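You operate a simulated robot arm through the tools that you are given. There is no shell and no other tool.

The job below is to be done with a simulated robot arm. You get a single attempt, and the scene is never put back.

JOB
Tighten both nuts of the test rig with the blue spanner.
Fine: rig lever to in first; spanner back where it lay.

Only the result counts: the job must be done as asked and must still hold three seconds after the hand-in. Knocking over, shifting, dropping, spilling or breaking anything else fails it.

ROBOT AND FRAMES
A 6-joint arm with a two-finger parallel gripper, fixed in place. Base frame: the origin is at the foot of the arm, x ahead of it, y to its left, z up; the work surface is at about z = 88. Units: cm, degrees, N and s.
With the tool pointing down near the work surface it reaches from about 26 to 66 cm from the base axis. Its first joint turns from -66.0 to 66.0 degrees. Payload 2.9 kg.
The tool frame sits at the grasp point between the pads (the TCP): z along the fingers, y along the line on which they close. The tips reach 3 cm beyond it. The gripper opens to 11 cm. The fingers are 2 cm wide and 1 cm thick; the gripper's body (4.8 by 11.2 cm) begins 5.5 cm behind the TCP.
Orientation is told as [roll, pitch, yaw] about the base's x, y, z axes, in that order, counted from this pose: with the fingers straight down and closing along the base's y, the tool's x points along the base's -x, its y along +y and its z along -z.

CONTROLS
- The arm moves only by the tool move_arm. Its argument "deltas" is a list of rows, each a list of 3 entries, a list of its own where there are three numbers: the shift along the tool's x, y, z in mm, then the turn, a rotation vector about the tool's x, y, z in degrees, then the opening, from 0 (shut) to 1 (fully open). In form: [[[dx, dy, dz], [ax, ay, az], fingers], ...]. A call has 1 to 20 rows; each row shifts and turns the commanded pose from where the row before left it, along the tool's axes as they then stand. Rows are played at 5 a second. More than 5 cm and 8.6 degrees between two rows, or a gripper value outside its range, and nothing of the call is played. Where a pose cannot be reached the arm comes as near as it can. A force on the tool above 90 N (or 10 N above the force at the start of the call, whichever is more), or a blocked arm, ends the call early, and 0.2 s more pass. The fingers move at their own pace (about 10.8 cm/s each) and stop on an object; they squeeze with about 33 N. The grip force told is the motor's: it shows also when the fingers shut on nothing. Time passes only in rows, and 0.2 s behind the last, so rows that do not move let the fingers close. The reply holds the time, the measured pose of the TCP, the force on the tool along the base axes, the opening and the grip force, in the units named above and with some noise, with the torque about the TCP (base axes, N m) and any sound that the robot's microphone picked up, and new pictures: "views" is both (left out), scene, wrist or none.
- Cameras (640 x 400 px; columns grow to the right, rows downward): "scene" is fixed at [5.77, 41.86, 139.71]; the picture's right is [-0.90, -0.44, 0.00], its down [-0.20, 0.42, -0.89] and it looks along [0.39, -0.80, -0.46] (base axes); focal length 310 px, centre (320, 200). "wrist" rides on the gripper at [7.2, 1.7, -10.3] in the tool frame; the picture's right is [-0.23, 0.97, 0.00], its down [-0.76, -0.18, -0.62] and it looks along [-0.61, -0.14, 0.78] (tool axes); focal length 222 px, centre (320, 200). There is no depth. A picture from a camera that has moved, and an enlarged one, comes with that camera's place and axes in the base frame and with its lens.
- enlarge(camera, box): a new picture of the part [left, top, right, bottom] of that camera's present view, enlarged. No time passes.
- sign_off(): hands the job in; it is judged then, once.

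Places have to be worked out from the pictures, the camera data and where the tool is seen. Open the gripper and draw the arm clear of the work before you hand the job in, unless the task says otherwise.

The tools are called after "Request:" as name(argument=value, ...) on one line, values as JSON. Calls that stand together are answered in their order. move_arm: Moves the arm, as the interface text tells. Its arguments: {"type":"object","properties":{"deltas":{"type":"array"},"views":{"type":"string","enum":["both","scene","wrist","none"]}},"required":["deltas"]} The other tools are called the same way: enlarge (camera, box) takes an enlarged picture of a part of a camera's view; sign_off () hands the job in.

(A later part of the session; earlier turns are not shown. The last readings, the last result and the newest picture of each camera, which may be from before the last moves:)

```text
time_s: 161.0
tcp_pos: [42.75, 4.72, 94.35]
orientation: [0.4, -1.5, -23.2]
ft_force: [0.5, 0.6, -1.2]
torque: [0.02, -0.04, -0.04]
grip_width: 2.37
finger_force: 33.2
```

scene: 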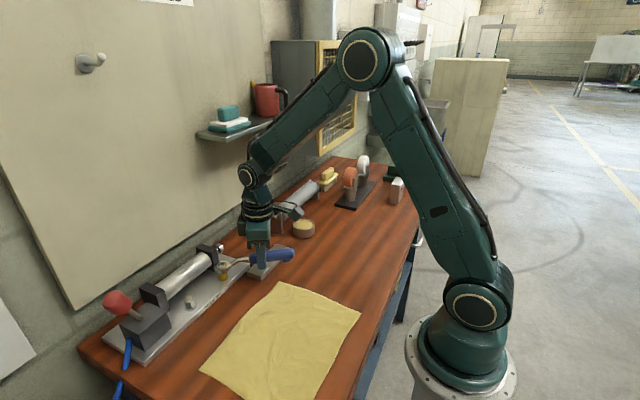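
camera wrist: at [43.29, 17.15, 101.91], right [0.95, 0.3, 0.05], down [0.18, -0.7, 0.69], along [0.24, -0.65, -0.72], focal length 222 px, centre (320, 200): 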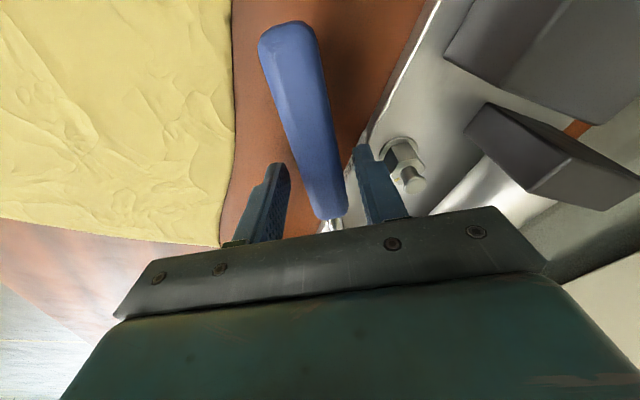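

It's free. I lift clear and swing back to see the gold nut's final angle.

Request:
move_arm(deltas=[[[0, 0, -5], [0, 0, 0], 0], [[0, 0, -10], [0, 0, 0], 0], [[0, 0, -15], [0, 0, 0], 0], [[-0.23, -6.63, 0], [0, 0, -4], 0], [[-0.23, -6.63, 0], [0, 0, -4], 0], [[-0.23, -6.63, 0], [0, 0, -4], 0], [[-0.23, -6.63, 0], [0, 0, -4], 0], [[-0.23, -6.63, 0], [0, 0, -4], 0], [[-0.23, -6.63, 0], [0, 0, -4], 0], [[0, 0, 0], [0, 0, 0], 0]], views="scene")

Request:
enlarge(camera="scene", box=[212, 262, 236, 286])

Request:
enlarge(camera="scene", box=[200, 220, 310, 300])

```text
time_s: 163.2
tcp_pos: [41.88, 0.81, 97.41]
orientation: [-0.3, -1.6, 1.0]
ft_force: [0.0, -0.1, -2.1]
torque: [-0.02, 0.0, 0.0]
grip_width: 2.38
finger_force: 32.8
```

scene: 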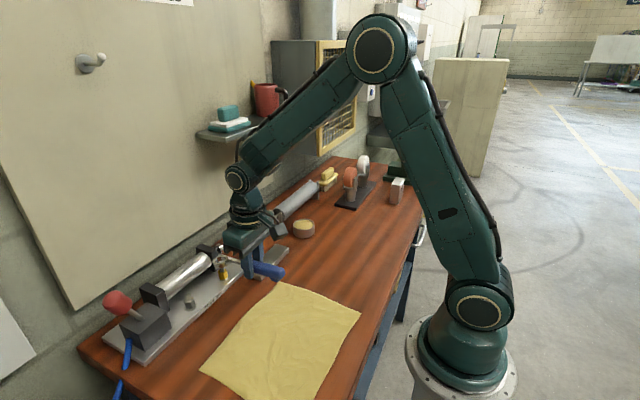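

```text
16.00 times, centred on (224, 274) of scene
camera zoom: at [5.77, 41.86, 139.71], right [-0.9, -0.44, 0.0], down [-0.2, 0.42, -0.89], along [0.39, -0.8, -0.46], focal length 4963 px, centre (1856, -984)
```

zoom: 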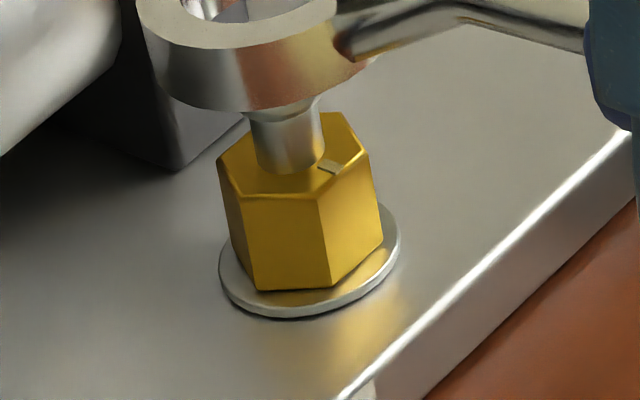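

```text
5.00 times, centred on (255, 260) of scene
camera zoom: at [5.77, 41.86, 139.71], right [-0.9, -0.44, 0.0], down [-0.2, 0.42, -0.89], along [0.39, -0.8, -0.46], focal length 1551 px, centre (645, -100)
```

zoom: 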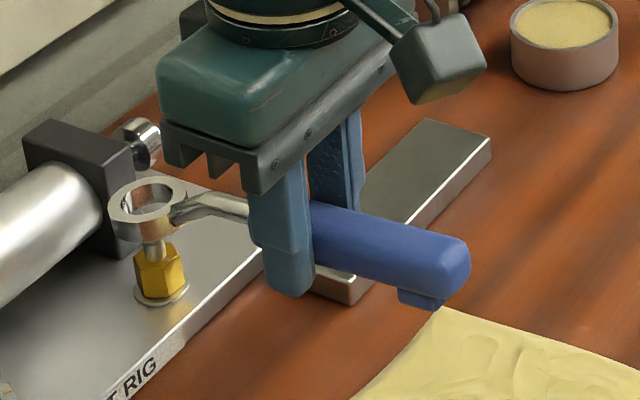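

The gold nut held its angle (edges ~27°, about 66° turned in all). To be sure it's at its stop, I make one more check stroke from yaw +32° with the ring seated deeper.

Request:
move_arm(deltas=[[[-0.23, -6.63, 0], [0, 0, -4], 0], [[-0.23, -6.63, 0], [0, 0, -4], 0], [[-0.23, -6.63, 0], [0, 0, -4], 0], [[-0.23, -6.63, 0], [0, 0, -4], 0], [[-0.23, -6.63, 0], [0, 0, -4], 0], [[-0.23, -6.63, 0], [0, 0, -4], 0], [[-0.23, -6.63, 0], [0, 0, -4], 0], [[-0.15, -4.97, 0], [0, 0, -3], 0], [[0, 0, 8], [0, 0, 0], 0], [[0, 0, 9], [0, 0, 0], 0], [[0, 0, 0], [0, 0, 0], 0]], views="none")

Request:
enlarge(camera="scene", box=[212, 255, 236, 285])

```text
time_s: 165.6
tcp_pos: [43.31, -3.88, 95.76]
orientation: [-1.0, -1.3, 31.8]
ft_force: [0.5, 0.5, -1.0]
torque: [0.04, 0.0, 0.0]
grip_width: 2.36
finger_force: 33.2
```

```text
13.33 times, centred on (224, 270) of scene
camera zoom: at [5.77, 41.86, 139.71], right [-0.9, -0.44, 0.0], down [-0.2, 0.42, -0.89], along [0.39, -0.8, -0.46], focal length 4136 px, centre (1600, -733)
```

zoom: 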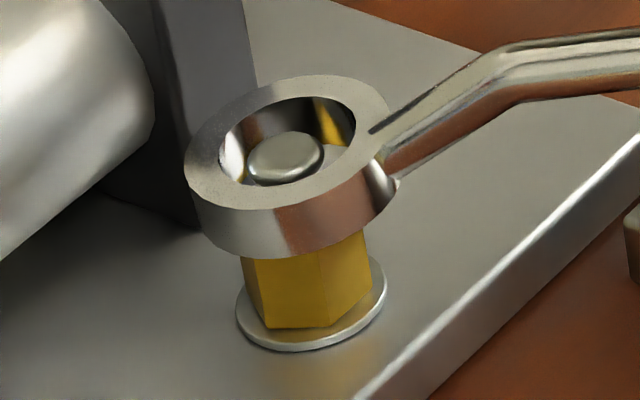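

Centred. I lower to a deep seat, then turn in 4° steps with views.

Request:
move_arm(deltas=[[[0, 0, 4], [0, 0, 0], 0], [[0, 0, 4], [0, 0, 0], 0], [[0, 0, 4], [0, 0, 0], 0], [[0, 0, 4], [0, 0, 0], 0], [[0, 0, 3], [0, 0, 0], 0], [[0, 0, 2], [0, 0, 0], 0], [[0, 0, 0], [0, 0, 0], 0]], views="none")

Request:
enlarge(camera="scene", box=[212, 262, 236, 286])

Request:
move_arm(deltas=[[[-0.06, 3.32, 0], [0, 0, 2], 0], [[-0.06, 3.32, 0], [0, 0, 2], 0], [[-0.06, 3.32, 0], [0, 0, 2], 0], [[-0.06, 3.32, 0], [0, 0, 2], 0], [[0, 0, 0], [0, 0, 0], 0]], views="none")

Request:
move_arm(deltas=[[[-0.06, 3.32, 0], [0, 0, 2], 0], [[-0.06, 3.32, 0], [0, 0, 2], 0], [[0, 0, 0], [0, 0, 0], 0]], views="none")

Request:
enlarge(camera="scene", box=[212, 262, 236, 286])

```text
time_s: 167.2
tcp_pos: [43.35, -4.02, 93.58]
orientation: [-1.0, -1.3, 31.8]
ft_force: [1.6, 2.3, -1.6]
torque: [0.14, -0.12, 0.11]
grip_width: 2.38
finger_force: 32.6
```

```text
16.00 times, centred on (224, 274) of scene
camera zoom: at [5.77, 41.86, 139.71], right [-0.9, -0.44, 0.0], down [-0.2, 0.42, -0.89], along [0.39, -0.8, -0.46], focal length 4963 px, centre (1856, -984)
```

zoom: 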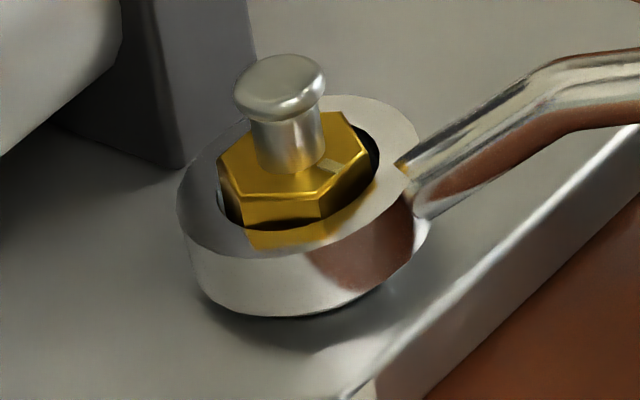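

```text
time_s: 168.4
tcp_pos: [42.71, -2.79, 93.67]
orientation: [-0.7, -1.4, 23.8]
ft_force: [-0.1, 2.6, -2.1]
torque: [0.05, -0.01, 0.12]
grip_width: 2.37
finger_force: 33.3
```

```text
time_s: 169.2
tcp_pos: [42.51, -2.17, 93.6]
orientation: [-0.7, -1.4, 19.8]
ft_force: [1.4, 0.8, -2.4]
torque: [0.04, 0.03, 0.09]
grip_width: 2.38
finger_force: 32.9
```

```text
16.00 times, centred on (224, 274) of scene
camera zoom: at [5.77, 41.86, 139.71], right [-0.9, -0.44, 0.0], down [-0.2, 0.42, -0.89], along [0.39, -0.8, -0.46], focal length 4963 px, centre (1856, -984)
```

zoom: 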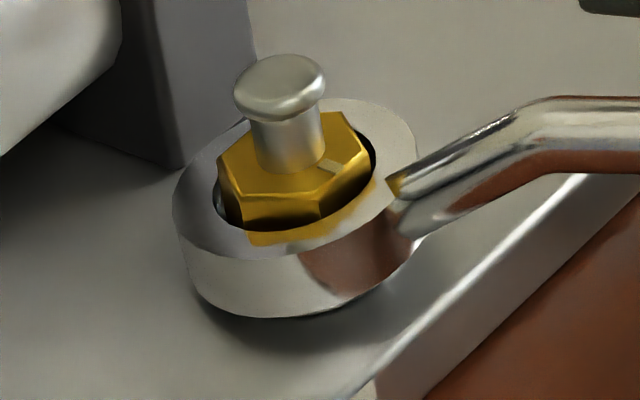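

Request:
move_arm(deltas=[[[-0.06, 3.32, 0], [0, 0, 2], 0], [[-0.06, 3.32, 0], [0, 0, 2], 0], [[0, 0, 0], [0, 0, 0], 0]], views="none")

Request:
move_arm(deltas=[[[-0.06, 3.32, 0], [0, 0, 2], 0], [[-0.06, 3.32, 0], [0, 0, 2], 0], [[0, 0, 0], [0, 0, 0], 0]], views="none")

Request:
enlarge(camera="scene", box=[212, 262, 236, 286])

Request:
move_arm(deltas=[[[-0.06, 3.32, 0], [0, 0, 2], 0], [[-0.06, 3.32, 0], [0, 0, 2], 0], [[0, 0, 0], [0, 0, 0], 0]], views="none")

Request:
enlarge(camera="scene", box=[212, 262, 236, 286])

```text
time_s: 170.0
tcp_pos: [42.32, -1.6, 93.62]
orientation: [-0.7, -1.5, 15.8]
ft_force: [1.2, 1.5, -3.2]
torque: [0.04, 0.01, 0.21]
grip_width: 2.38
finger_force: 32.6
```

```text
time_s: 170.8
tcp_pos: [42.22, -0.97, 93.64]
orientation: [-0.6, -1.6, 11.7]
ft_force: [1.0, -3.2, -3.6]
torque: [0.05, -0.27, 0.12]
grip_width: 2.36
finger_force: 33.0
```

```text
16.00 times, centred on (224, 274) of scene
camera zoom: at [5.77, 41.85, 139.71], right [-0.9, -0.44, 0.0], down [-0.2, 0.42, -0.89], along [0.39, -0.8, -0.46], focal length 4963 px, centre (1856, -984)
```

zoom: 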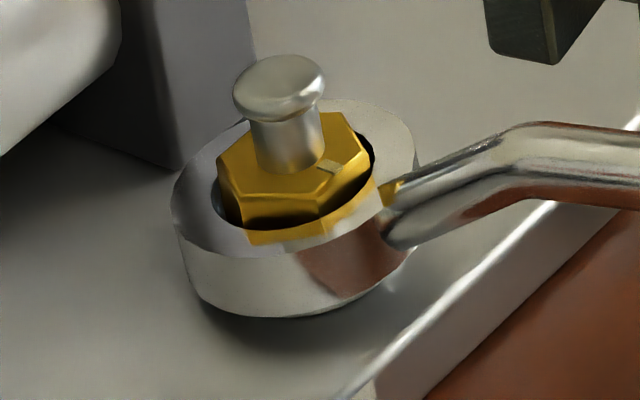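

```text
time_s: 171.6
tcp_pos: [41.91, -0.31, 93.53]
orientation: [-0.4, -1.5, 7.7]
ft_force: [-0.2, -5.5, -4.6]
torque: [0.05, -0.44, 0.02]
grip_width: 2.37
finger_force: 32.7
```

```text
16.00 times, centred on (224, 274) of scene
camera zoom: at [5.77, 41.84, 139.71], right [-0.9, -0.44, 0.0], down [-0.2, 0.42, -0.89], along [0.39, -0.8, -0.46], focal length 4963 px, centre (1856, -984)
```

zoom: 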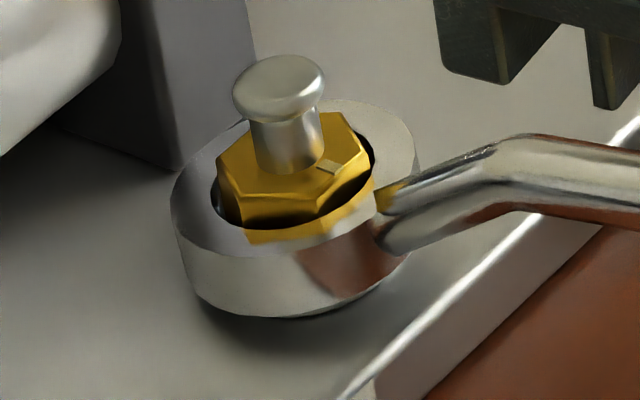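

Now the couple at the nut climbs (0.06 → 0.10 → 0.44 → 0.54 N m) while the nut stays still, which is what a tight nut should do. I lean on it a little more to see whether it yields.

Request:
move_arm(deltas=[[[-0.06, 3.32, 0], [0, 0, 2], 0], [[-0.06, 3.32, 0], [0, 0, 2], 0], [[0, 0, 0], [0, 0, 0], 0]], views="none")

Request:
move_arm(deltas=[[[-0.06, 3.32, 0], [0, 0, 2], 0], [[-0.06, 3.32, 0], [0, 0, 2], 0], [[0, 0, 0], [0, 0, 0], 0]], views="none")

Request:
enlarge(camera="scene", box=[212, 262, 236, 286])

```text
time_s: 172.4
tcp_pos: [41.96, 0.45, 93.5]
orientation: [-0.2, -1.6, 3.7]
ft_force: [-1.3, -7.3, -2.2]
torque: [-0.11, -0.34, -0.25]
grip_width: 2.37
finger_force: 33.1
```

```text
time_s: 173.2
tcp_pos: [41.91, 1.13, 93.51]
orientation: [-0.2, -1.6, -0.4]
ft_force: [-3.0, -6.0, -2.9]
torque: [-0.11, -0.28, -0.39]
grip_width: 2.33
finger_force: 33.0
```

```text
16.00 times, centred on (224, 274) of scene
camera zoom: at [5.76, 41.85, 139.71], right [-0.9, -0.44, 0.0], down [-0.2, 0.42, -0.89], along [0.39, -0.8, -0.46], focal length 4963 px, centre (1856, -984)
```

zoom: 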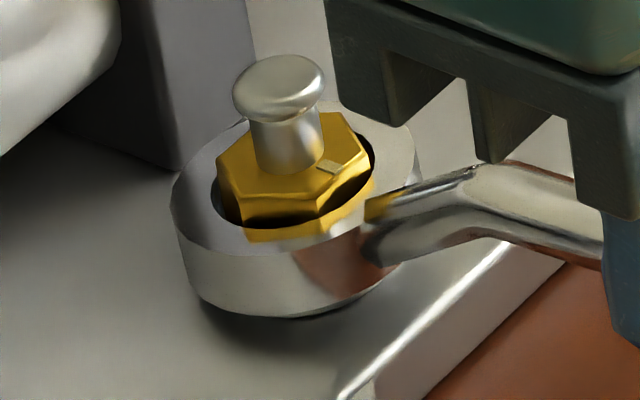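

The couple peaked near 0.55 N m and the ring began to cam over, while the nut did not move: it's tight. I carry on clockwise to the next notch's middle (yaw -28°) to release the ring without dragging the nut back.

Request:
move_arm(deltas=[[[-0.23, 6.63, 0], [0, 0, 4], 0], [[-0.23, 6.63, 0], [0, 0, 4], 0], [[-0.23, 6.63, 0], [0, 0, 4], 0], [[-0.23, 6.63, 0], [0, 0, 4], 0], [[-0.23, 6.63, 0], [0, 0, 4], 0], [[-0.23, 6.63, 0], [0, 0, 4], 0], [[-0.23, 6.63, 0], [0, 0, 4], 0], [[0, 0, 0], [0, 0, 0], 0]], views="none")

```text
time_s: 175.0
tcp_pos: [43.12, 5.67, 93.52]
orientation: [0.6, -1.4, -28.2]
ft_force: [-1.1, -0.7, -0.7]
torque: [-0.05, 0.01, -0.1]
grip_width: 2.35
finger_force: 32.9
```

Free of load. I lift gently, checking.

Request:
move_arm(deltas=[[[0, 0, -2], [0, 0, 0], 0], [[0, 0, -2], [0, 0, 0], 0], [[0, 0, 0], [0, 0, 0], 0]], views="none")

Request:
move_arm(deltas=[[[0, 0, -5], [0, 0, 0], 0], [[0, 0, -10], [0, 0, 0], 0], [[0, 0, -15], [0, 0, 0], 0], [[0, 0, -10], [0, 0, 0], 0], [[0, 0, 0], [0, 0, 0], 0]], views="none")

```text
time_s: 175.8
tcp_pos: [43.03, 5.51, 93.91]
orientation: [0.6, -1.5, -28.2]
ft_force: [0.7, 0.3, -0.2]
torque: [0.03, 0.03, 0.0]
grip_width: 2.36
finger_force: 32.8
```

```text
time_s: 177.0
tcp_pos: [42.98, 5.51, 98.04]
orientation: [0.7, -1.5, -28.2]
ft_force: [0.1, -0.5, -0.7]
torque: [-0.02, 0.01, -0.01]
grip_width: 2.38
finger_force: 33.0
```

The gold nut is done. Now the silver nut: its hex edges are near 32° (mod 60), so the ring fits with the handle near yaw +34°. I move the ring 10 cm in +y, then swing counter-clockwise about the silver nut.

Request:
move_arm(deltas=[[[15.8, 29.4, 0], [0, 0, 0], 0], [[15.8, 29.4, 0], [0, 0, 0], 0], [[15.8, 29.4, 0], [0, 0, 0], 0], [[-0.23, -6.63, 0], [0, 0, -4], 0], [[-0.23, -6.63, 0], [0, 0, -4], 0], [[-0.23, -6.63, 0], [0, 0, -4], 0], [[-0.23, -6.63, 0], [0, 0, -4], 0], [[-0.23, -6.63, 0], [0, 0, -4], 0], [[-0.23, -6.63, 0], [0, 0, -4], 0], [[-0.23, -6.63, 0], [0, 0, -4], 0], [[-0.23, -6.63, 0], [0, 0, -4], 0], [[-0.23, -6.63, 0], [0, 0, -4], 0], [[-0.23, -6.63, 0], [0, 0, -4], 0], [[-0.23, -6.63, 0], [0, 0, -4], 0], [[-0.23, -6.63, 0], [0, 0, -4], 0], [[-0.23, -6.63, 0], [0, 0, -4], 0], [[-0.23, -6.63, 0], [0, 0, -4], 0], [[-0.23, -6.63, 0], [0, 0, -4], 0], [[0, 0, 0], [0, 0, 0], 0]], views="scene")

Request:
enlarge(camera="scene", box=[212, 262, 236, 286])

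Request:
enlarge(camera="scene", box=[170, 260, 218, 310])

```text
time_s: 181.0
tcp_pos: [43.1, 6.01, 97.94]
orientation: [-1.0, -1.3, 31.9]
ft_force: [0.1, -0.3, -1.7]
torque: [0.0, -0.03, 0.0]
grip_width: 2.34
finger_force: 33.1
```

scene: 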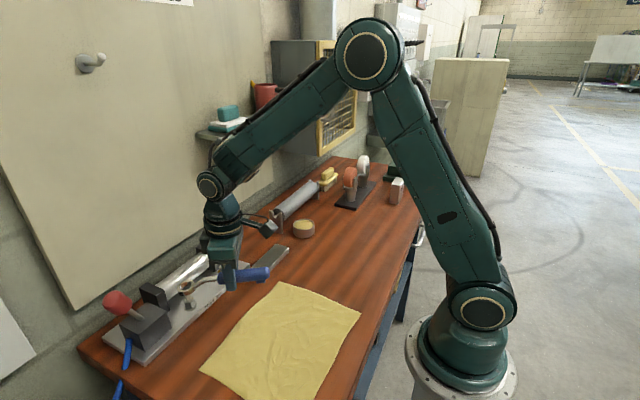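

```text
16.00 times, centred on (224, 274) of scene
camera zoom: at [5.77, 41.86, 139.71], right [-0.9, -0.44, 0.0], down [-0.2, 0.42, -0.89], along [0.39, -0.8, -0.46], focal length 4963 px, centre (1856, -984)
```

zoom: 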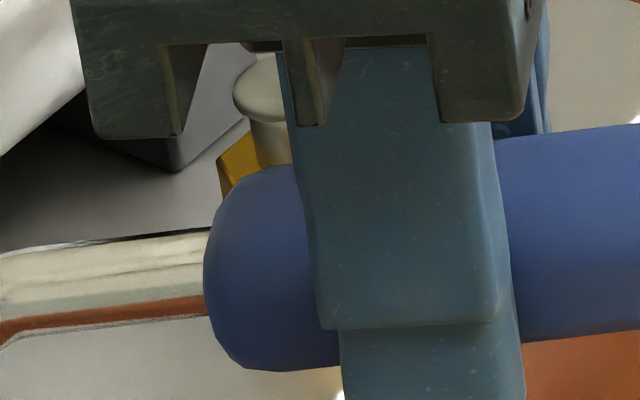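

```text
8.00 times, centred on (194, 285) of scene
camera zoom: at [5.77, 41.86, 139.71], right [-0.9, -0.44, 0.0], down [-0.2, 0.42, -0.89], along [0.39, -0.8, -0.46], focal length 2482 px, centre (1328, -480)
```

zoom: 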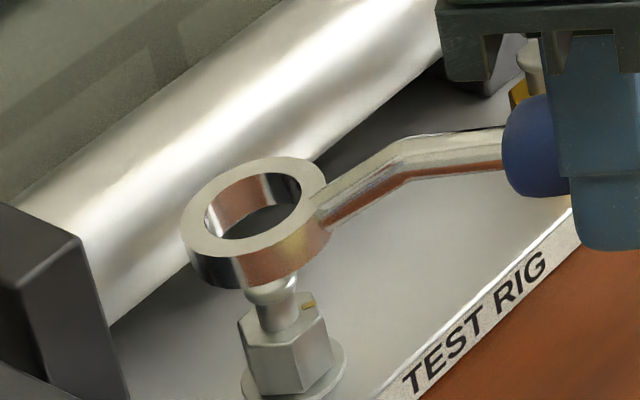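

The ring is nearly plumb over the silver nut. I lower 2.2 cm to just above it and check centring.

Request:
move_arm(deltas=[[[0, 0, 8], [0, 0, 0], 0], [[0, 0, 8], [0, 0, 0], 0], [[0, 0, 6], [0, 0, 0], 0], [[0, 0, 0], [0, 0, 0], 0]], views="none")

Request:
enlarge(camera="scene", box=[178, 281, 202, 311])

```text
time_s: 182.0
tcp_pos: [43.22, 6.05, 95.65]
orientation: [-0.9, -1.1, 31.8]
ft_force: [0.1, 0.6, -1.2]
torque: [0.02, 0.01, 0.0]
grip_width: 2.35
finger_force: 33.3
```

```text
13.33 times, centred on (190, 296) of scene
camera zoom: at [5.77, 41.86, 139.71], right [-0.9, -0.44, 0.0], down [-0.2, 0.42, -0.89], along [0.39, -0.8, -0.46], focal length 4136 px, centre (2053, -1080)
```

zoom: 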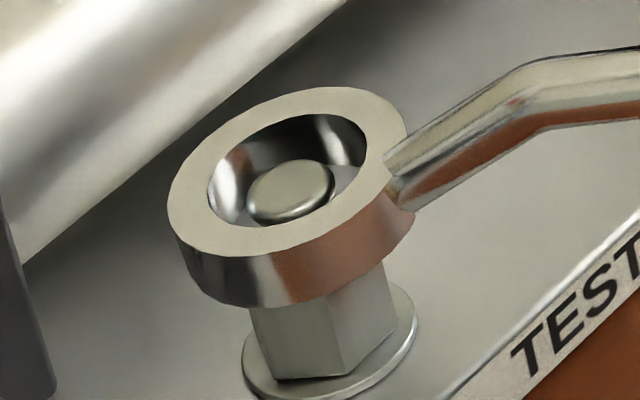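

The ring is about 1.5 mm off in depth. I trim (-1.5 mm x, +1.2 mm y) and lower over the nut stepwise.

Request:
move_arm(deltas=[[[0.7, 1.8, 3], [0, 0, 0], 0], [[0, 0, 3], [0, 0, 0], 0], [[0, 0, 2], [0, 0, 0], 0], [[0, 0, 0], [0, 0, 0], 0]], views="none")

Request:
move_arm(deltas=[[[0, 0, 1.5], [0, 0, 0], 0], [[0, 0, 1.5], [0, 0, 0], 0], [[0, 0, 0], [0, 0, 0], 0]], views="none")

Request:
enlarge(camera="scene", box=[178, 281, 202, 311])

```text
time_s: 183.0
tcp_pos: [43.15, 6.2, 94.91]
orientation: [-1.1, -1.4, 31.8]
ft_force: [5.0, 0.6, -0.7]
torque: [0.1, -0.35, -0.23]
grip_width: 2.35
finger_force: 33.5
```

```text
time_s: 183.8
tcp_pos: [43.09, 6.08, 94.76]
orientation: [-1.0, -1.3, 31.8]
ft_force: [7.0, 0.1, 0.9]
torque: [0.12, -0.44, -0.29]
grip_width: 2.34
finger_force: 32.5
```

```text
13.33 times, centred on (190, 296) of scene
camera zoom: at [5.78, 41.86, 139.71], right [-0.9, -0.44, 0.0], down [-0.2, 0.42, -0.89], along [0.39, -0.8, -0.46], focal length 4136 px, centre (2053, -1080)
```

zoom: 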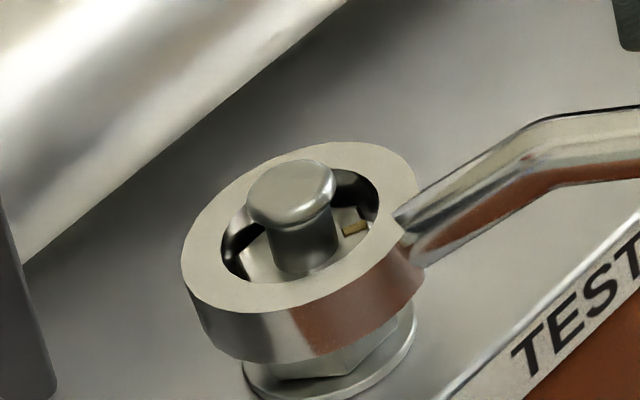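

The ring has entered with a 7 N push toward +x. I shift 0.7 mm in +x and lower to the deep seat.

Request:
move_arm(deltas=[[[-0.6, -0.4, 0], [0, 0, 0], 0], [[0, 0, 0], [0, 0, 0], 0]], views="none")

Request:
move_arm(deltas=[[[0, 0, 3], [0, 0, 0], 0], [[0, 0, 3], [0, 0, 0], 0], [[0, 0, 3], [0, 0, 0], 0], [[0, 0, 0], [0, 0, 0], 0]], views="none")

Request:
enlarge(camera="scene", box=[178, 281, 202, 311])

```text
time_s: 184.4
tcp_pos: [43.22, 6.05, 94.71]
orientation: [-1.1, -1.2, 31.8]
ft_force: [3.2, 0.1, 0.0]
torque: [0.07, -0.23, -0.17]
grip_width: 2.35
finger_force: 32.7
```

```text
time_s: 185.4
tcp_pos: [43.31, 6.09, 93.67]
orientation: [-1.0, -1.2, 31.9]
ft_force: [0.5, -0.5, -1.3]
torque: [0.01, -0.03, 0.02]
grip_width: 2.35
finger_force: 32.5
```

```text
13.33 times, centred on (190, 296) of scene
camera zoom: at [5.77, 41.86, 139.71], right [-0.9, -0.44, 0.0], down [-0.2, 0.42, -0.89], along [0.39, -0.8, -0.46], focal length 4136 px, centre (2053, -1080)
```

zoom: 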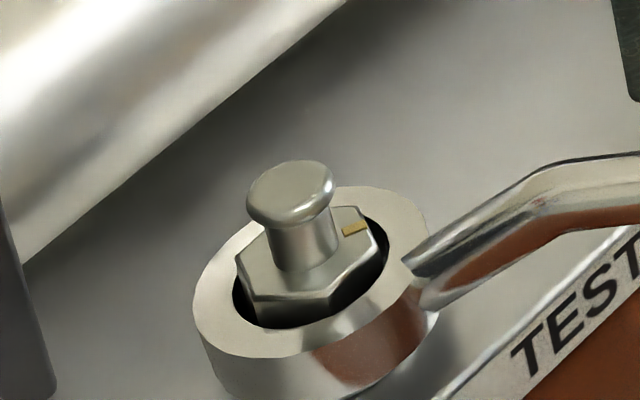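

Seated deep and load-free. I turn the silver nut clockwise, watching torque and mark.

Request:
move_arm(deltas=[[[-0.06, 3.32, 0], [0, 0, 2], 0], [[-0.06, 3.32, 0], [0, 0, 2], 0], [[-0.06, 3.32, 0], [0, 0, 2], 0], [[-0.06, 3.32, 0], [0, 0, 2], 0], [[-0.06, 3.32, 0], [0, 0, 2], 0], [[-0.06, 3.32, 0], [0, 0, 2], 0], [[0, 0, 0], [0, 0, 0], 0]], views="none")

Request:
move_arm(deltas=[[[-0.06, 3.32, 0], [0, 0, 2], 0], [[-0.06, 3.32, 0], [0, 0, 2], 0], [[-0.06, 3.32, 0], [0, 0, 2], 0], [[-0.06, 3.32, 0], [0, 0, 2], 0], [[0, 0, 0], [0, 0, 0], 0]], views="none")

Request:
enlarge(camera="scene", box=[178, 281, 202, 311])

```text
time_s: 187.0
tcp_pos: [42.39, 7.84, 93.66]
orientation: [-0.7, -1.3, 19.8]
ft_force: [-0.2, -4.0, -2.1]
torque: [-0.15, 0.0, -0.33]
grip_width: 2.36
finger_force: 33.5
```

```text
time_s: 188.2
tcp_pos: [42.08, 9.19, 93.74]
orientation: [-0.5, -1.5, 11.6]
ft_force: [1.4, -6.5, -4.8]
torque: [-0.23, 0.18, -0.55]
grip_width: 2.35
finger_force: 32.8
```

```text
13.33 times, centred on (190, 296) of scene
camera zoom: at [5.78, 41.84, 139.71], right [-0.9, -0.44, 0.0], down [-0.2, 0.42, -0.89], along [0.39, -0.8, -0.46], focal length 4136 px, centre (2053, -1080)
```

zoom: 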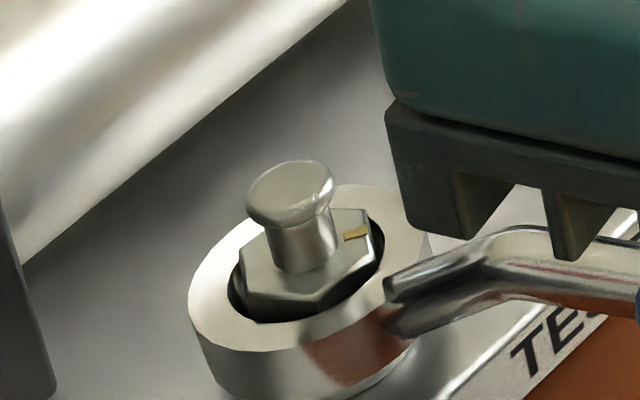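

The silver nut is turning. I trim the side load and go on.

Request:
move_arm(deltas=[[[-0.06, 2.6, 0], [0, 0, 2], 0], [[-0.06, 3.32, 0], [0, 0, 2], 0], [[-0.06, 3.32, 0], [0, 0, 2], 0], [[-0.06, 3.32, 0], [0, 0, 2], 0], [[-0.06, 3.32, 0], [0, 0, 2], 0], [[-0.06, 3.32, 0], [0, 0, 2], 0], [[0, 0, 0], [0, 0, 0], 0]], views="none")

Request:
enlarge(camera="scene", box=[178, 281, 202, 311])

Request:
move_arm(deltas=[[[-0.06, 3.32, 0], [0, 0, 2], 0], [[-0.06, 3.32, 0], [0, 0, 2], 0], [[-0.06, 3.32, 0], [0, 0, 2], 0], [[-0.06, 3.32, 0], [0, 0, 2], 0], [[-0.06, 3.32, 0], [0, 0, 2], 0], [[-0.06, 3.32, 0], [0, 0, 2], 0], [[0, 0, 0], [0, 0, 0], 0]], views="none")

```text
time_s: 189.8
tcp_pos: [41.83, 11.0, 93.79]
orientation: [-0.2, -1.6, -0.2]
ft_force: [-0.2, -3.3, -0.3]
torque: [-0.12, -0.14, -0.29]
grip_width: 2.33
finger_force: 32.8
```

```text
13.33 times, centred on (190, 296) of scene
camera zoom: at [5.77, 41.85, 139.71], right [-0.9, -0.44, 0.0], down [-0.2, 0.42, -0.89], along [0.39, -0.8, -0.46], focal length 4136 px, centre (2053, -1080)
```

zoom: 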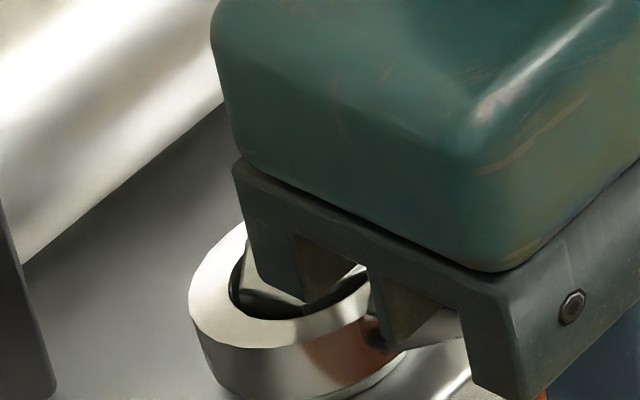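

```text
time_s: 191.4
tcp_pos: [42.16, 12.98, 93.71]
orientation: [0.1, -1.6, -12.2]
ft_force: [4.8, -5.5, -1.9]
torque: [-0.18, -0.15, -0.38]
grip_width: 2.36
finger_force: 32.8
```

Request:
move_arm(deltas=[[[-0.5, 2.9, 0], [0, 0, 2], 0], [[-0.06, 3.32, 0], [0, 0, 2], 0], [[-0.06, 3.32, 0], [0, 0, 2], 0], [[-0.06, 3.32, 0], [0, 0, 2], 0], [[-0.06, 3.32, 0], [0, 0, 2], 0], [[-0.06, 3.32, 0], [0, 0, 2], 0], [[0, 0, 0], [0, 0, 0], 0]], views="none")

Request:
move_arm(deltas=[[[-0.06, 3.0, 0], [0, 0, 2], 0], [[-0.06, 3.32, 0], [0, 0, 2], 0], [[-0.06, 3.32, 0], [0, 0, 2], 0], [[-0.06, 3.32, 0], [0, 0, 2], 0], [[0, 0, 0], [0, 0, 0], 0]], views="scene")

```text
time_s: 193.0
tcp_pos: [42.67, 14.98, 93.72]
orientation: [0.4, -1.5, -24.2]
ft_force: [-7.6, -3.2, 3.0]
torque: [-0.44, -0.36, -0.49]
grip_width: 2.33
finger_force: 32.8
```

```text
time_s: 194.2
tcp_pos: [43.39, 16.11, 93.74]
orientation: [0.6, -1.4, -32.3]
ft_force: [-9.7, -2.3, -2.0]
torque: [-0.26, 0.05, -0.47]
grip_width: 2.38
finger_force: 33.1
```

scene: 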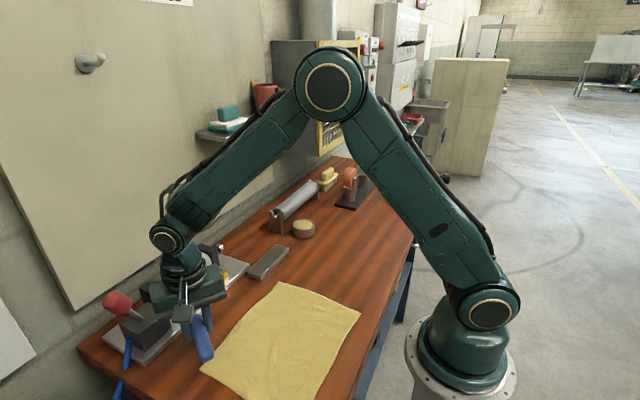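

Request:
move_arm(deltas=[[[0.5, 2.7, 0], [0, 0, 2], 0], [[-0.06, 3.32, 0], [0, 0, 2], 0], [[0, 0, 0], [0, 0, 0], 0]], views="none")

Request:
move_arm(deltas=[[[-0.06, 3.2, 0], [0, 0, 2], 0], [[-0.06, 3.32, 0], [0, 0, 2], 0], [[0, 0, 0], [0, 0, 0], 0]], views="none")

Request:
move_arm(deltas=[[[-0.06, 3.2, 0], [0, 0, 2], 0], [[-0.06, 3.32, 0], [0, 0, 2], 0], [[0, 0, 0], [0, 0, 0], 0]], views="none")

Request:
enlarge(camera="scene", box=[140, 270, 240, 350])

```text
time_s: 195.0
tcp_pos: [43.72, 16.61, 93.74]
orientation: [0.7, -1.4, -36.2]
ft_force: [-5.1, -0.3, -6.6]
torque: [0.02, 0.27, -0.16]
grip_width: 2.39
finger_force: 32.5
```

```text
time_s: 195.8
tcp_pos: [44.23, 17.03, 93.76]
orientation: [0.7, -1.3, -40.3]
ft_force: [-1.9, -1.8, -8.4]
torque: [-0.01, 0.31, -0.21]
grip_width: 2.33
finger_force: 32.6
```

```text
time_s: 196.6
tcp_pos: [44.55, 17.52, 93.72]
orientation: [1.1, -1.4, -44.4]
ft_force: [-2.7, -2.5, -8.4]
torque: [-0.01, 0.32, -0.26]
grip_width: 2.36
finger_force: 33.5
```

```text
5.00 times, centred on (190, 310) of scene
camera zoom: at [5.77, 41.86, 139.71], right [-0.9, -0.44, 0.0], down [-0.2, 0.42, -0.89], along [0.39, -0.8, -0.46], focal length 1551 px, centre (970, -350)
```

zoom: 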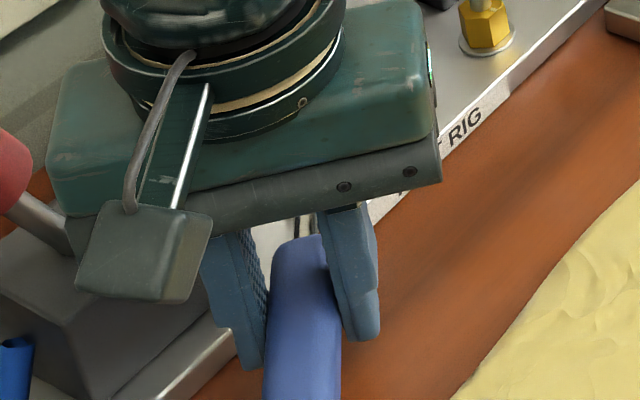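

Little couple still, and I'm close to the useful end of the stroke. I back off 10° to mid-play, check the loads and lift to look at the silver nut.

Request:
move_arm(deltas=[[[-0.23, -6.63, 0], [0, 0, -4], 0], [[-0.23, -6.63, 0], [0, 0, -4], 0], [[-0.06, -3.32, 0], [0, 0, -2], 0], [[0, 0, 0], [0, 0, 0], 0]], views="none")

Request:
move_arm(deltas=[[[0, 0, -1.5], [0, 0, 0], 0], [[0, 0, 0], [0, 0, 0], 0]], views="none")

```text
time_s: 197.6
tcp_pos: [43.57, 16.31, 93.9]
orientation: [0.8, -1.5, -34.2]
ft_force: [0.6, -0.6, -1.0]
torque: [-0.08, 0.0, -0.08]
grip_width: 2.36
finger_force: 32.9
```

```text
time_s: 198.2
tcp_pos: [43.54, 16.27, 93.87]
orientation: [0.7, -1.4, -34.2]
ft_force: [-0.6, -0.2, -1.5]
torque: [-0.03, 0.0, 0.0]
grip_width: 2.37
finger_force: 33.3
```

Load-free. I lift clear and swing back counter-clockwise to yaw about +26° to see the nut.

Request:
move_arm(deltas=[[[0, 0, -5], [0, 0, 0], 0], [[0, 0, -10], [0, 0, 0], 0], [[0, 0, -15], [0, 0, 0], 0], [[0, 0, -10], [0, 0, 0], 0], [[-0.23, -6.63, 0], [0, 0, -4], 0], [[-0.23, -6.63, 0], [0, 0, -4], 0], [[-0.23, -6.63, 0], [0, 0, -4], 0], [[-0.23, -6.63, 0], [0, 0, -4], 0], [[-0.23, -6.63, 0], [0, 0, -4], 0], [[-0.23, -6.63, 0], [0, 0, -4], 0], [[-0.23, -6.63, 0], [0, 0, -4], 0], [[-0.23, -6.63, 0], [0, 0, -4], 0], [[-0.23, -6.63, 0], [0, 0, -4], 0], [[-0.23, -6.63, 0], [0, 0, -4], 0], [[-0.23, -6.63, 0], [0, 0, -4], 0], [[-0.23, -6.63, 0], [0, 0, -4], 0], [[-0.23, -6.63, 0], [0, 0, -4], 0], [[-0.23, -6.63, 0], [0, 0, -4], 0], [[-0.23, -6.63, 0], [0, 0, -4], 0], [[0, 0, 0], [0, 0, 0], 0]], views="none")

Request:
enlarge(camera="scene", box=[178, 288, 202, 312])

Request:
enlarge(camera="scene", box=[170, 250, 240, 320])

```text
time_s: 202.4
tcp_pos: [42.73, 6.92, 97.89]
orientation: [-0.9, -1.2, 25.9]
ft_force: [0.2, -0.2, -1.3]
torque: [0.02, 0.03, 0.0]
grip_width: 2.33
finger_force: 33.0
```

```text
16.00 times, centred on (190, 300) of scene
camera zoom: at [5.77, 41.86, 139.71], right [-0.9, -0.44, 0.0], down [-0.2, 0.42, -0.89], along [0.39, -0.8, -0.46], focal length 4963 px, centre (2400, -1400)
```

zoom: 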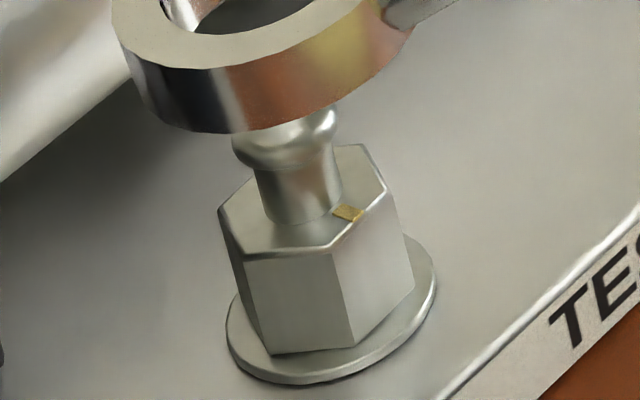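

```text
5.71 times, centred on (205, 285) of scene
camera zoom: at [5.77, 41.86, 139.71], right [-0.9, -0.44, 0.0], down [-0.2, 0.42, -0.89], along [0.39, -0.8, -0.46], focal length 1773 px, centre (977, -286)
```

zoom: 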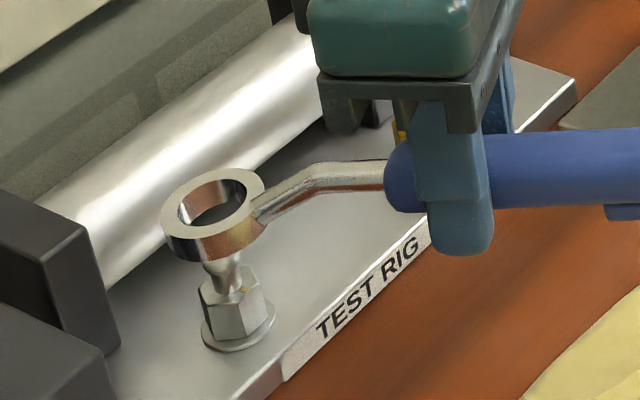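

The silver nut has turned about 54°. As with the gold one, I take a second bite from yaw +40°, going on past its stop so that the ring frees itself in the next notch.

Request:
move_arm(deltas=[[[-0.23, -6.63, 0], [0, 0, -4], 0], [[-0.23, -6.63, 0], [0, 0, -4], 0], [[-0.23, -6.63, 0], [0, 0, -4], 0], [[-0.06, -3.32, 0], [0, 0, -2], 0], [[0, 0, 8], [0, 0, 0], 0], [[0, 0, 8], [0, 0, 0], 0], [[0, 0, 6], [0, 0, 0], 0], [[0, 0, 0], [0, 0, 0], 0]], views="none")

Request:
enlarge(camera="scene", box=[178, 281, 202, 311])

```text
time_s: 204.2
tcp_pos: [43.9, 4.87, 95.74]
orientation: [-1.3, -1.2, 39.8]
ft_force: [0.2, -0.3, -0.9]
torque: [-0.02, -0.02, 0.02]
grip_width: 2.38
finger_force: 33.3
```

```text
13.33 times, centred on (190, 296) of scene
camera zoom: at [5.77, 41.86, 139.71], right [-0.9, -0.44, 0.0], down [-0.2, 0.42, -0.89], along [0.39, -0.8, -0.46], focal length 4136 px, centre (2053, -1080)
```

zoom: 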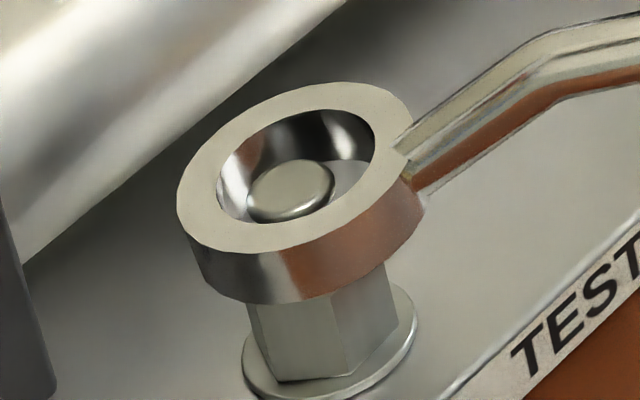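

Request:
move_arm(deltas=[[[-1.5, 0.9, 0], [0, 0, 0], 0], [[0, 0, 4], [0, 0, 0], 0], [[0, 0, 4], [0, 0, 0], 0], [[0, 0, 2], [0, 0, 0], 0], [[0, 0, 0], [0, 0, 0], 0]], views="none")

Request:
enlarge(camera="scene", box=[178, 281, 202, 311])

```text
time_s: 205.4
tcp_pos: [43.98, 4.95, 94.66]
orientation: [-1.2, -1.2, 39.8]
ft_force: [0.2, 0.2, -1.5]
torque: [-0.01, 0.0, -0.01]
grip_width: 2.37
finger_force: 32.9
```

```text
13.33 times, centred on (190, 296) of scene
camera zoom: at [5.77, 41.86, 139.71], right [-0.9, -0.44, 0.0], down [-0.2, 0.42, -0.89], along [0.39, -0.8, -0.46], focal length 4136 px, centre (2053, -1080)
```

zoom: 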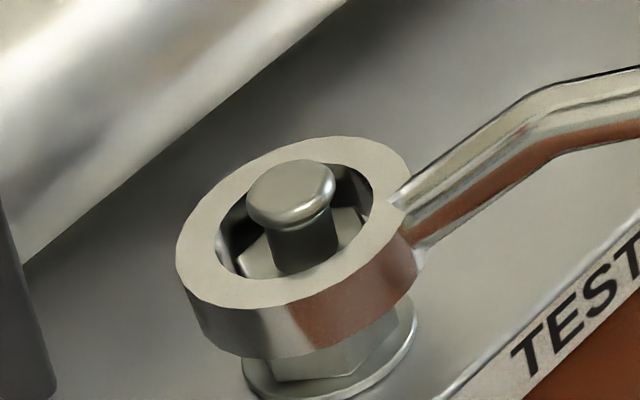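

It has entered without force. I seat it deep and turn clockwise, watching the couple and the mark.

Request:
move_arm(deltas=[[[0, 0, 4], [0, 0, 0], 0], [[0, 0, 4], [0, 0, 0], 0], [[0, 0, 3], [0, 0, 0], 0], [[-0.06, 3.32, 0], [0, 0, 2], 0], [[-0.06, 3.32, 0], [0, 0, 2], 0], [[-0.06, 3.32, 0], [0, 0, 2], 0], [[-0.06, 3.32, 0], [0, 0, 2], 0], [[-0.06, 3.32, 0], [0, 0, 2], 0], [[0, 0, 0], [0, 0, 0], 0]], views="none")

Request:
enlarge(camera="scene", box=[178, 285, 202, 315])

Request:
move_arm(deltas=[[[-0.06, 3.32, 0], [0, 0, 2], 0], [[-0.06, 3.32, 0], [0, 0, 2], 0], [[-0.06, 3.32, 0], [0, 0, 2], 0], [[0, 0, 0], [0, 0, 0], 0]], views="none")

Request:
move_arm(deltas=[[[-0.06, 3.32, 0], [0, 0, 2], 0], [[-0.06, 3.32, 0], [0, 0, 2], 0], [[-0.06, 3.32, 0], [0, 0, 2], 0], [[0, 0, 0], [0, 0, 0], 0]], views="none")

Request:
enlarge(camera="scene", box=[178, 285, 202, 315])

```text
time_s: 207.4
tcp_pos: [43.04, 6.36, 93.64]
orientation: [-1.0, -1.2, 29.7]
ft_force: [0.3, 0.1, -0.4]
torque: [0.04, -0.02, 0.0]
grip_width: 2.36
finger_force: 32.8
```

```text
13.33 times, centred on (190, 300) of scene
camera zoom: at [5.77, 41.86, 139.71], right [-0.9, -0.44, 0.0], down [-0.2, 0.42, -0.89], along [0.39, -0.8, -0.46], focal length 4136 px, centre (2053, -1133)
```

zoom: 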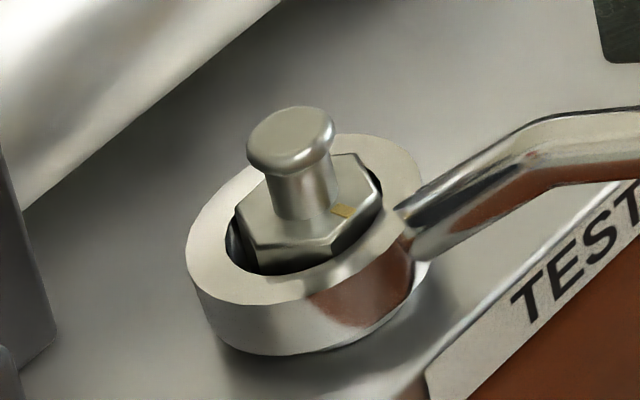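

```text
time_s: 208.4
tcp_pos: [42.77, 7.36, 93.57]
orientation: [-0.8, -1.2, 23.7]
ft_force: [-4.5, -3.8, -1.6]
torque: [-0.14, 0.11, -0.17]
grip_width: 2.37
finger_force: 32.6
```

```text
time_s: 209.4
tcp_pos: [42.32, 8.33, 93.6]
orientation: [-0.8, -1.4, 17.7]
ft_force: [-6.6, -8.0, -3.5]
torque: [-0.23, 0.26, -0.42]
grip_width: 2.34
finger_force: 32.9
```

```text
13.33 times, centred on (190, 300) of scene
camera zoom: at [5.75, 41.84, 139.71], right [-0.9, -0.44, 0.0], down [-0.2, 0.42, -0.89], along [0.39, -0.8, -0.46], focal length 4136 px, centre (2053, -1133)
```

zoom: 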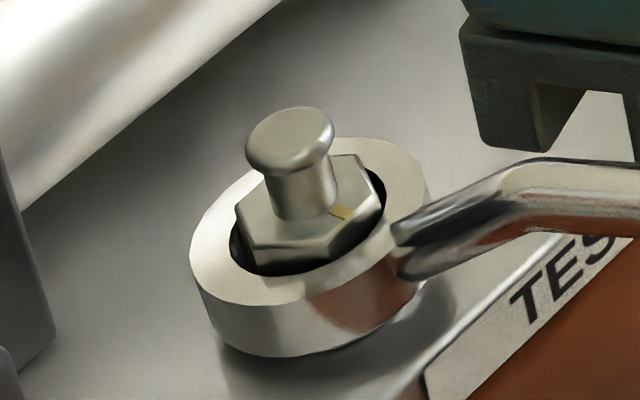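

Request:
move_arm(deltas=[[[0.6, -0.5, 0], [0, 0, 0], 0], [[0, 0, 0], [0, 0, 0], 0]], views="none")

Request:
move_arm(deltas=[[[-0.06, 3.32, 0], [0, 0, 2], 0], [[-0.06, 3.32, 0], [0, 0, 2], 0], [[0, 0, 0], [0, 0, 0], 0]], views="none")

Request:
move_arm(deltas=[[[-0.06, 3.32, 0], [0, 0, 2], 0], [[-0.06, 3.32, 0], [0, 0, 2], 0], [[0, 0, 0], [0, 0, 0], 0]], views="none")

Request:
enlarge(camera="scene", box=[178, 285, 202, 315])

```text
time_s: 210.0
tcp_pos: [42.39, 8.2, 93.54]
orientation: [-0.6, -1.4, 17.8]
ft_force: [-6.3, -2.8, -5.5]
torque: [-0.19, 0.44, -0.06]
grip_width: 2.35
finger_force: 32.7
```

```text
time_s: 210.8
tcp_pos: [42.25, 8.81, 93.55]
orientation: [-0.6, -1.6, 13.8]
ft_force: [-7.3, -4.3, -4.4]
torque: [-0.08, 0.27, 0.05]
grip_width: 2.34
finger_force: 33.0
```

```text
time_s: 211.6
tcp_pos: [42.09, 9.32, 93.6]
orientation: [-0.4, -1.5, 9.8]
ft_force: [-10.9, -9.0, -1.6]
torque: [-0.05, -0.18, -0.11]
grip_width: 2.38
finger_force: 32.6
```

```text
13.33 times, centred on (190, 300) of scene
camera zoom: at [5.74, 41.84, 139.72], right [-0.9, -0.44, 0.0], down [-0.2, 0.42, -0.89], along [0.39, -0.8, -0.46], focal length 4136 px, centre (2053, -1133)
```

zoom: 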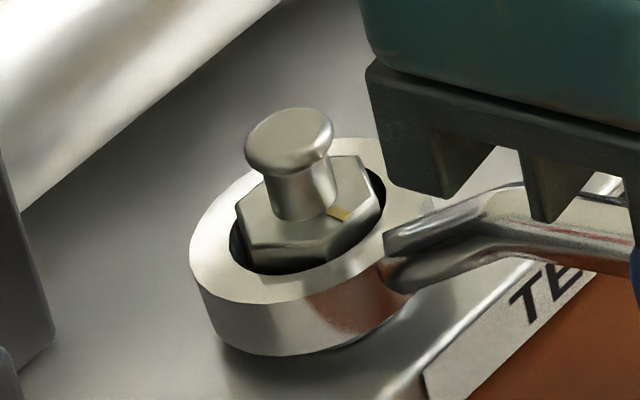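

The couple reaches 0.56 N m with the silver nut standing still: it's at its stop too. I carry on clockwise into the next notch (yaw about -26°) to free the ring.

Request:
move_arm(deltas=[[[0.6, 6.0, 0], [0, 0, 4], 0], [[-0.23, 6.63, 0], [0, 0, 4], 0], [[-0.23, 6.63, 0], [0, 0, 4], 0], [[0, 0, 0], [0, 0, 0], 0]], views="none")

Request:
enlarge(camera="scene", box=[178, 285, 202, 315])

Request:
move_arm(deltas=[[[-0.23, 6.63, 0], [0, 0, 4], 0], [[-0.23, 6.63, 0], [0, 0, 4], 0], [[-0.23, 6.63, 0], [0, 0, 4], 0], [[-0.23, 6.63, 0], [0, 0, 4], 0], [[-0.23, 6.63, 0], [0, 0, 4], 0], [[-0.23, 6.63, 0], [0, 0, 4], 0], [[0, 0, 0], [0, 0, 0], 0]], views="none")

```text
time_s: 212.6
tcp_pos: [41.89, 11.32, 93.63]
orientation: [-0.2, -1.5, -2.2]
ft_force: [-1.8, -5.9, -5.4]
torque: [-0.12, -0.1, -0.44]
grip_width: 2.37
finger_force: 32.4
```

```text
13.33 times, centred on (190, 300) of scene
camera zoom: at [5.77, 41.85, 139.71], right [-0.9, -0.44, 0.0], down [-0.2, 0.42, -0.89], along [0.39, -0.8, -0.46], focal length 4136 px, centre (2053, -1133)
```

zoom: 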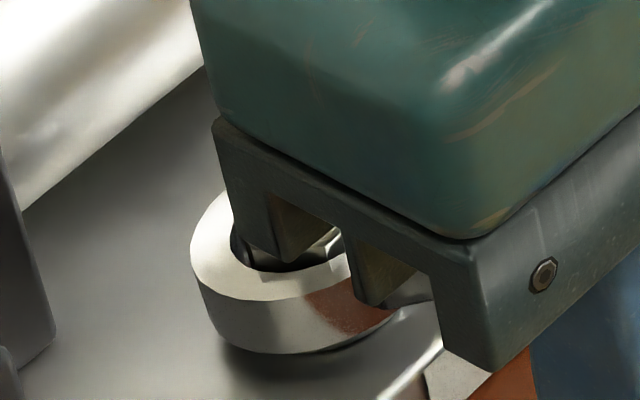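

```text
time_s: 214.2
tcp_pos: [42.82, 15.23, 93.55]
orientation: [0.7, -1.6, -26.3]
ft_force: [5.2, -4.1, -0.5]
torque: [-0.19, -0.29, -0.12]
grip_width: 2.37
finger_force: 32.8
```

Request:
move_arm(deltas=[[[-0.6, -0.1, 0], [0, 0, 0], 0], [[0, 0, -1.5], [0, 0, 0], 0], [[0, 0, 0], [0, 0, 0], 0]], views="none")

Request:
move_arm(deltas=[[[0, 0, -2], [0, 0, 0], 0], [[0, 0, 0], [0, 0, 0], 0]], views="none")

```text
time_s: 215.0
tcp_pos: [42.76, 15.25, 93.64]
orientation: [0.5, -1.5, -26.3]
ft_force: [3.0, -1.1, -1.7]
torque: [0.02, -0.01, 0.01]
grip_width: 2.39
finger_force: 33.1
```

```text
time_s: 215.6
tcp_pos: [42.83, 15.2, 93.86]
orientation: [0.5, -1.5, -26.2]
ft_force: [0.2, 0.2, -1.5]
torque: [-0.02, 0.0, -0.02]
grip_width: 2.37
finger_force: 33.1
```

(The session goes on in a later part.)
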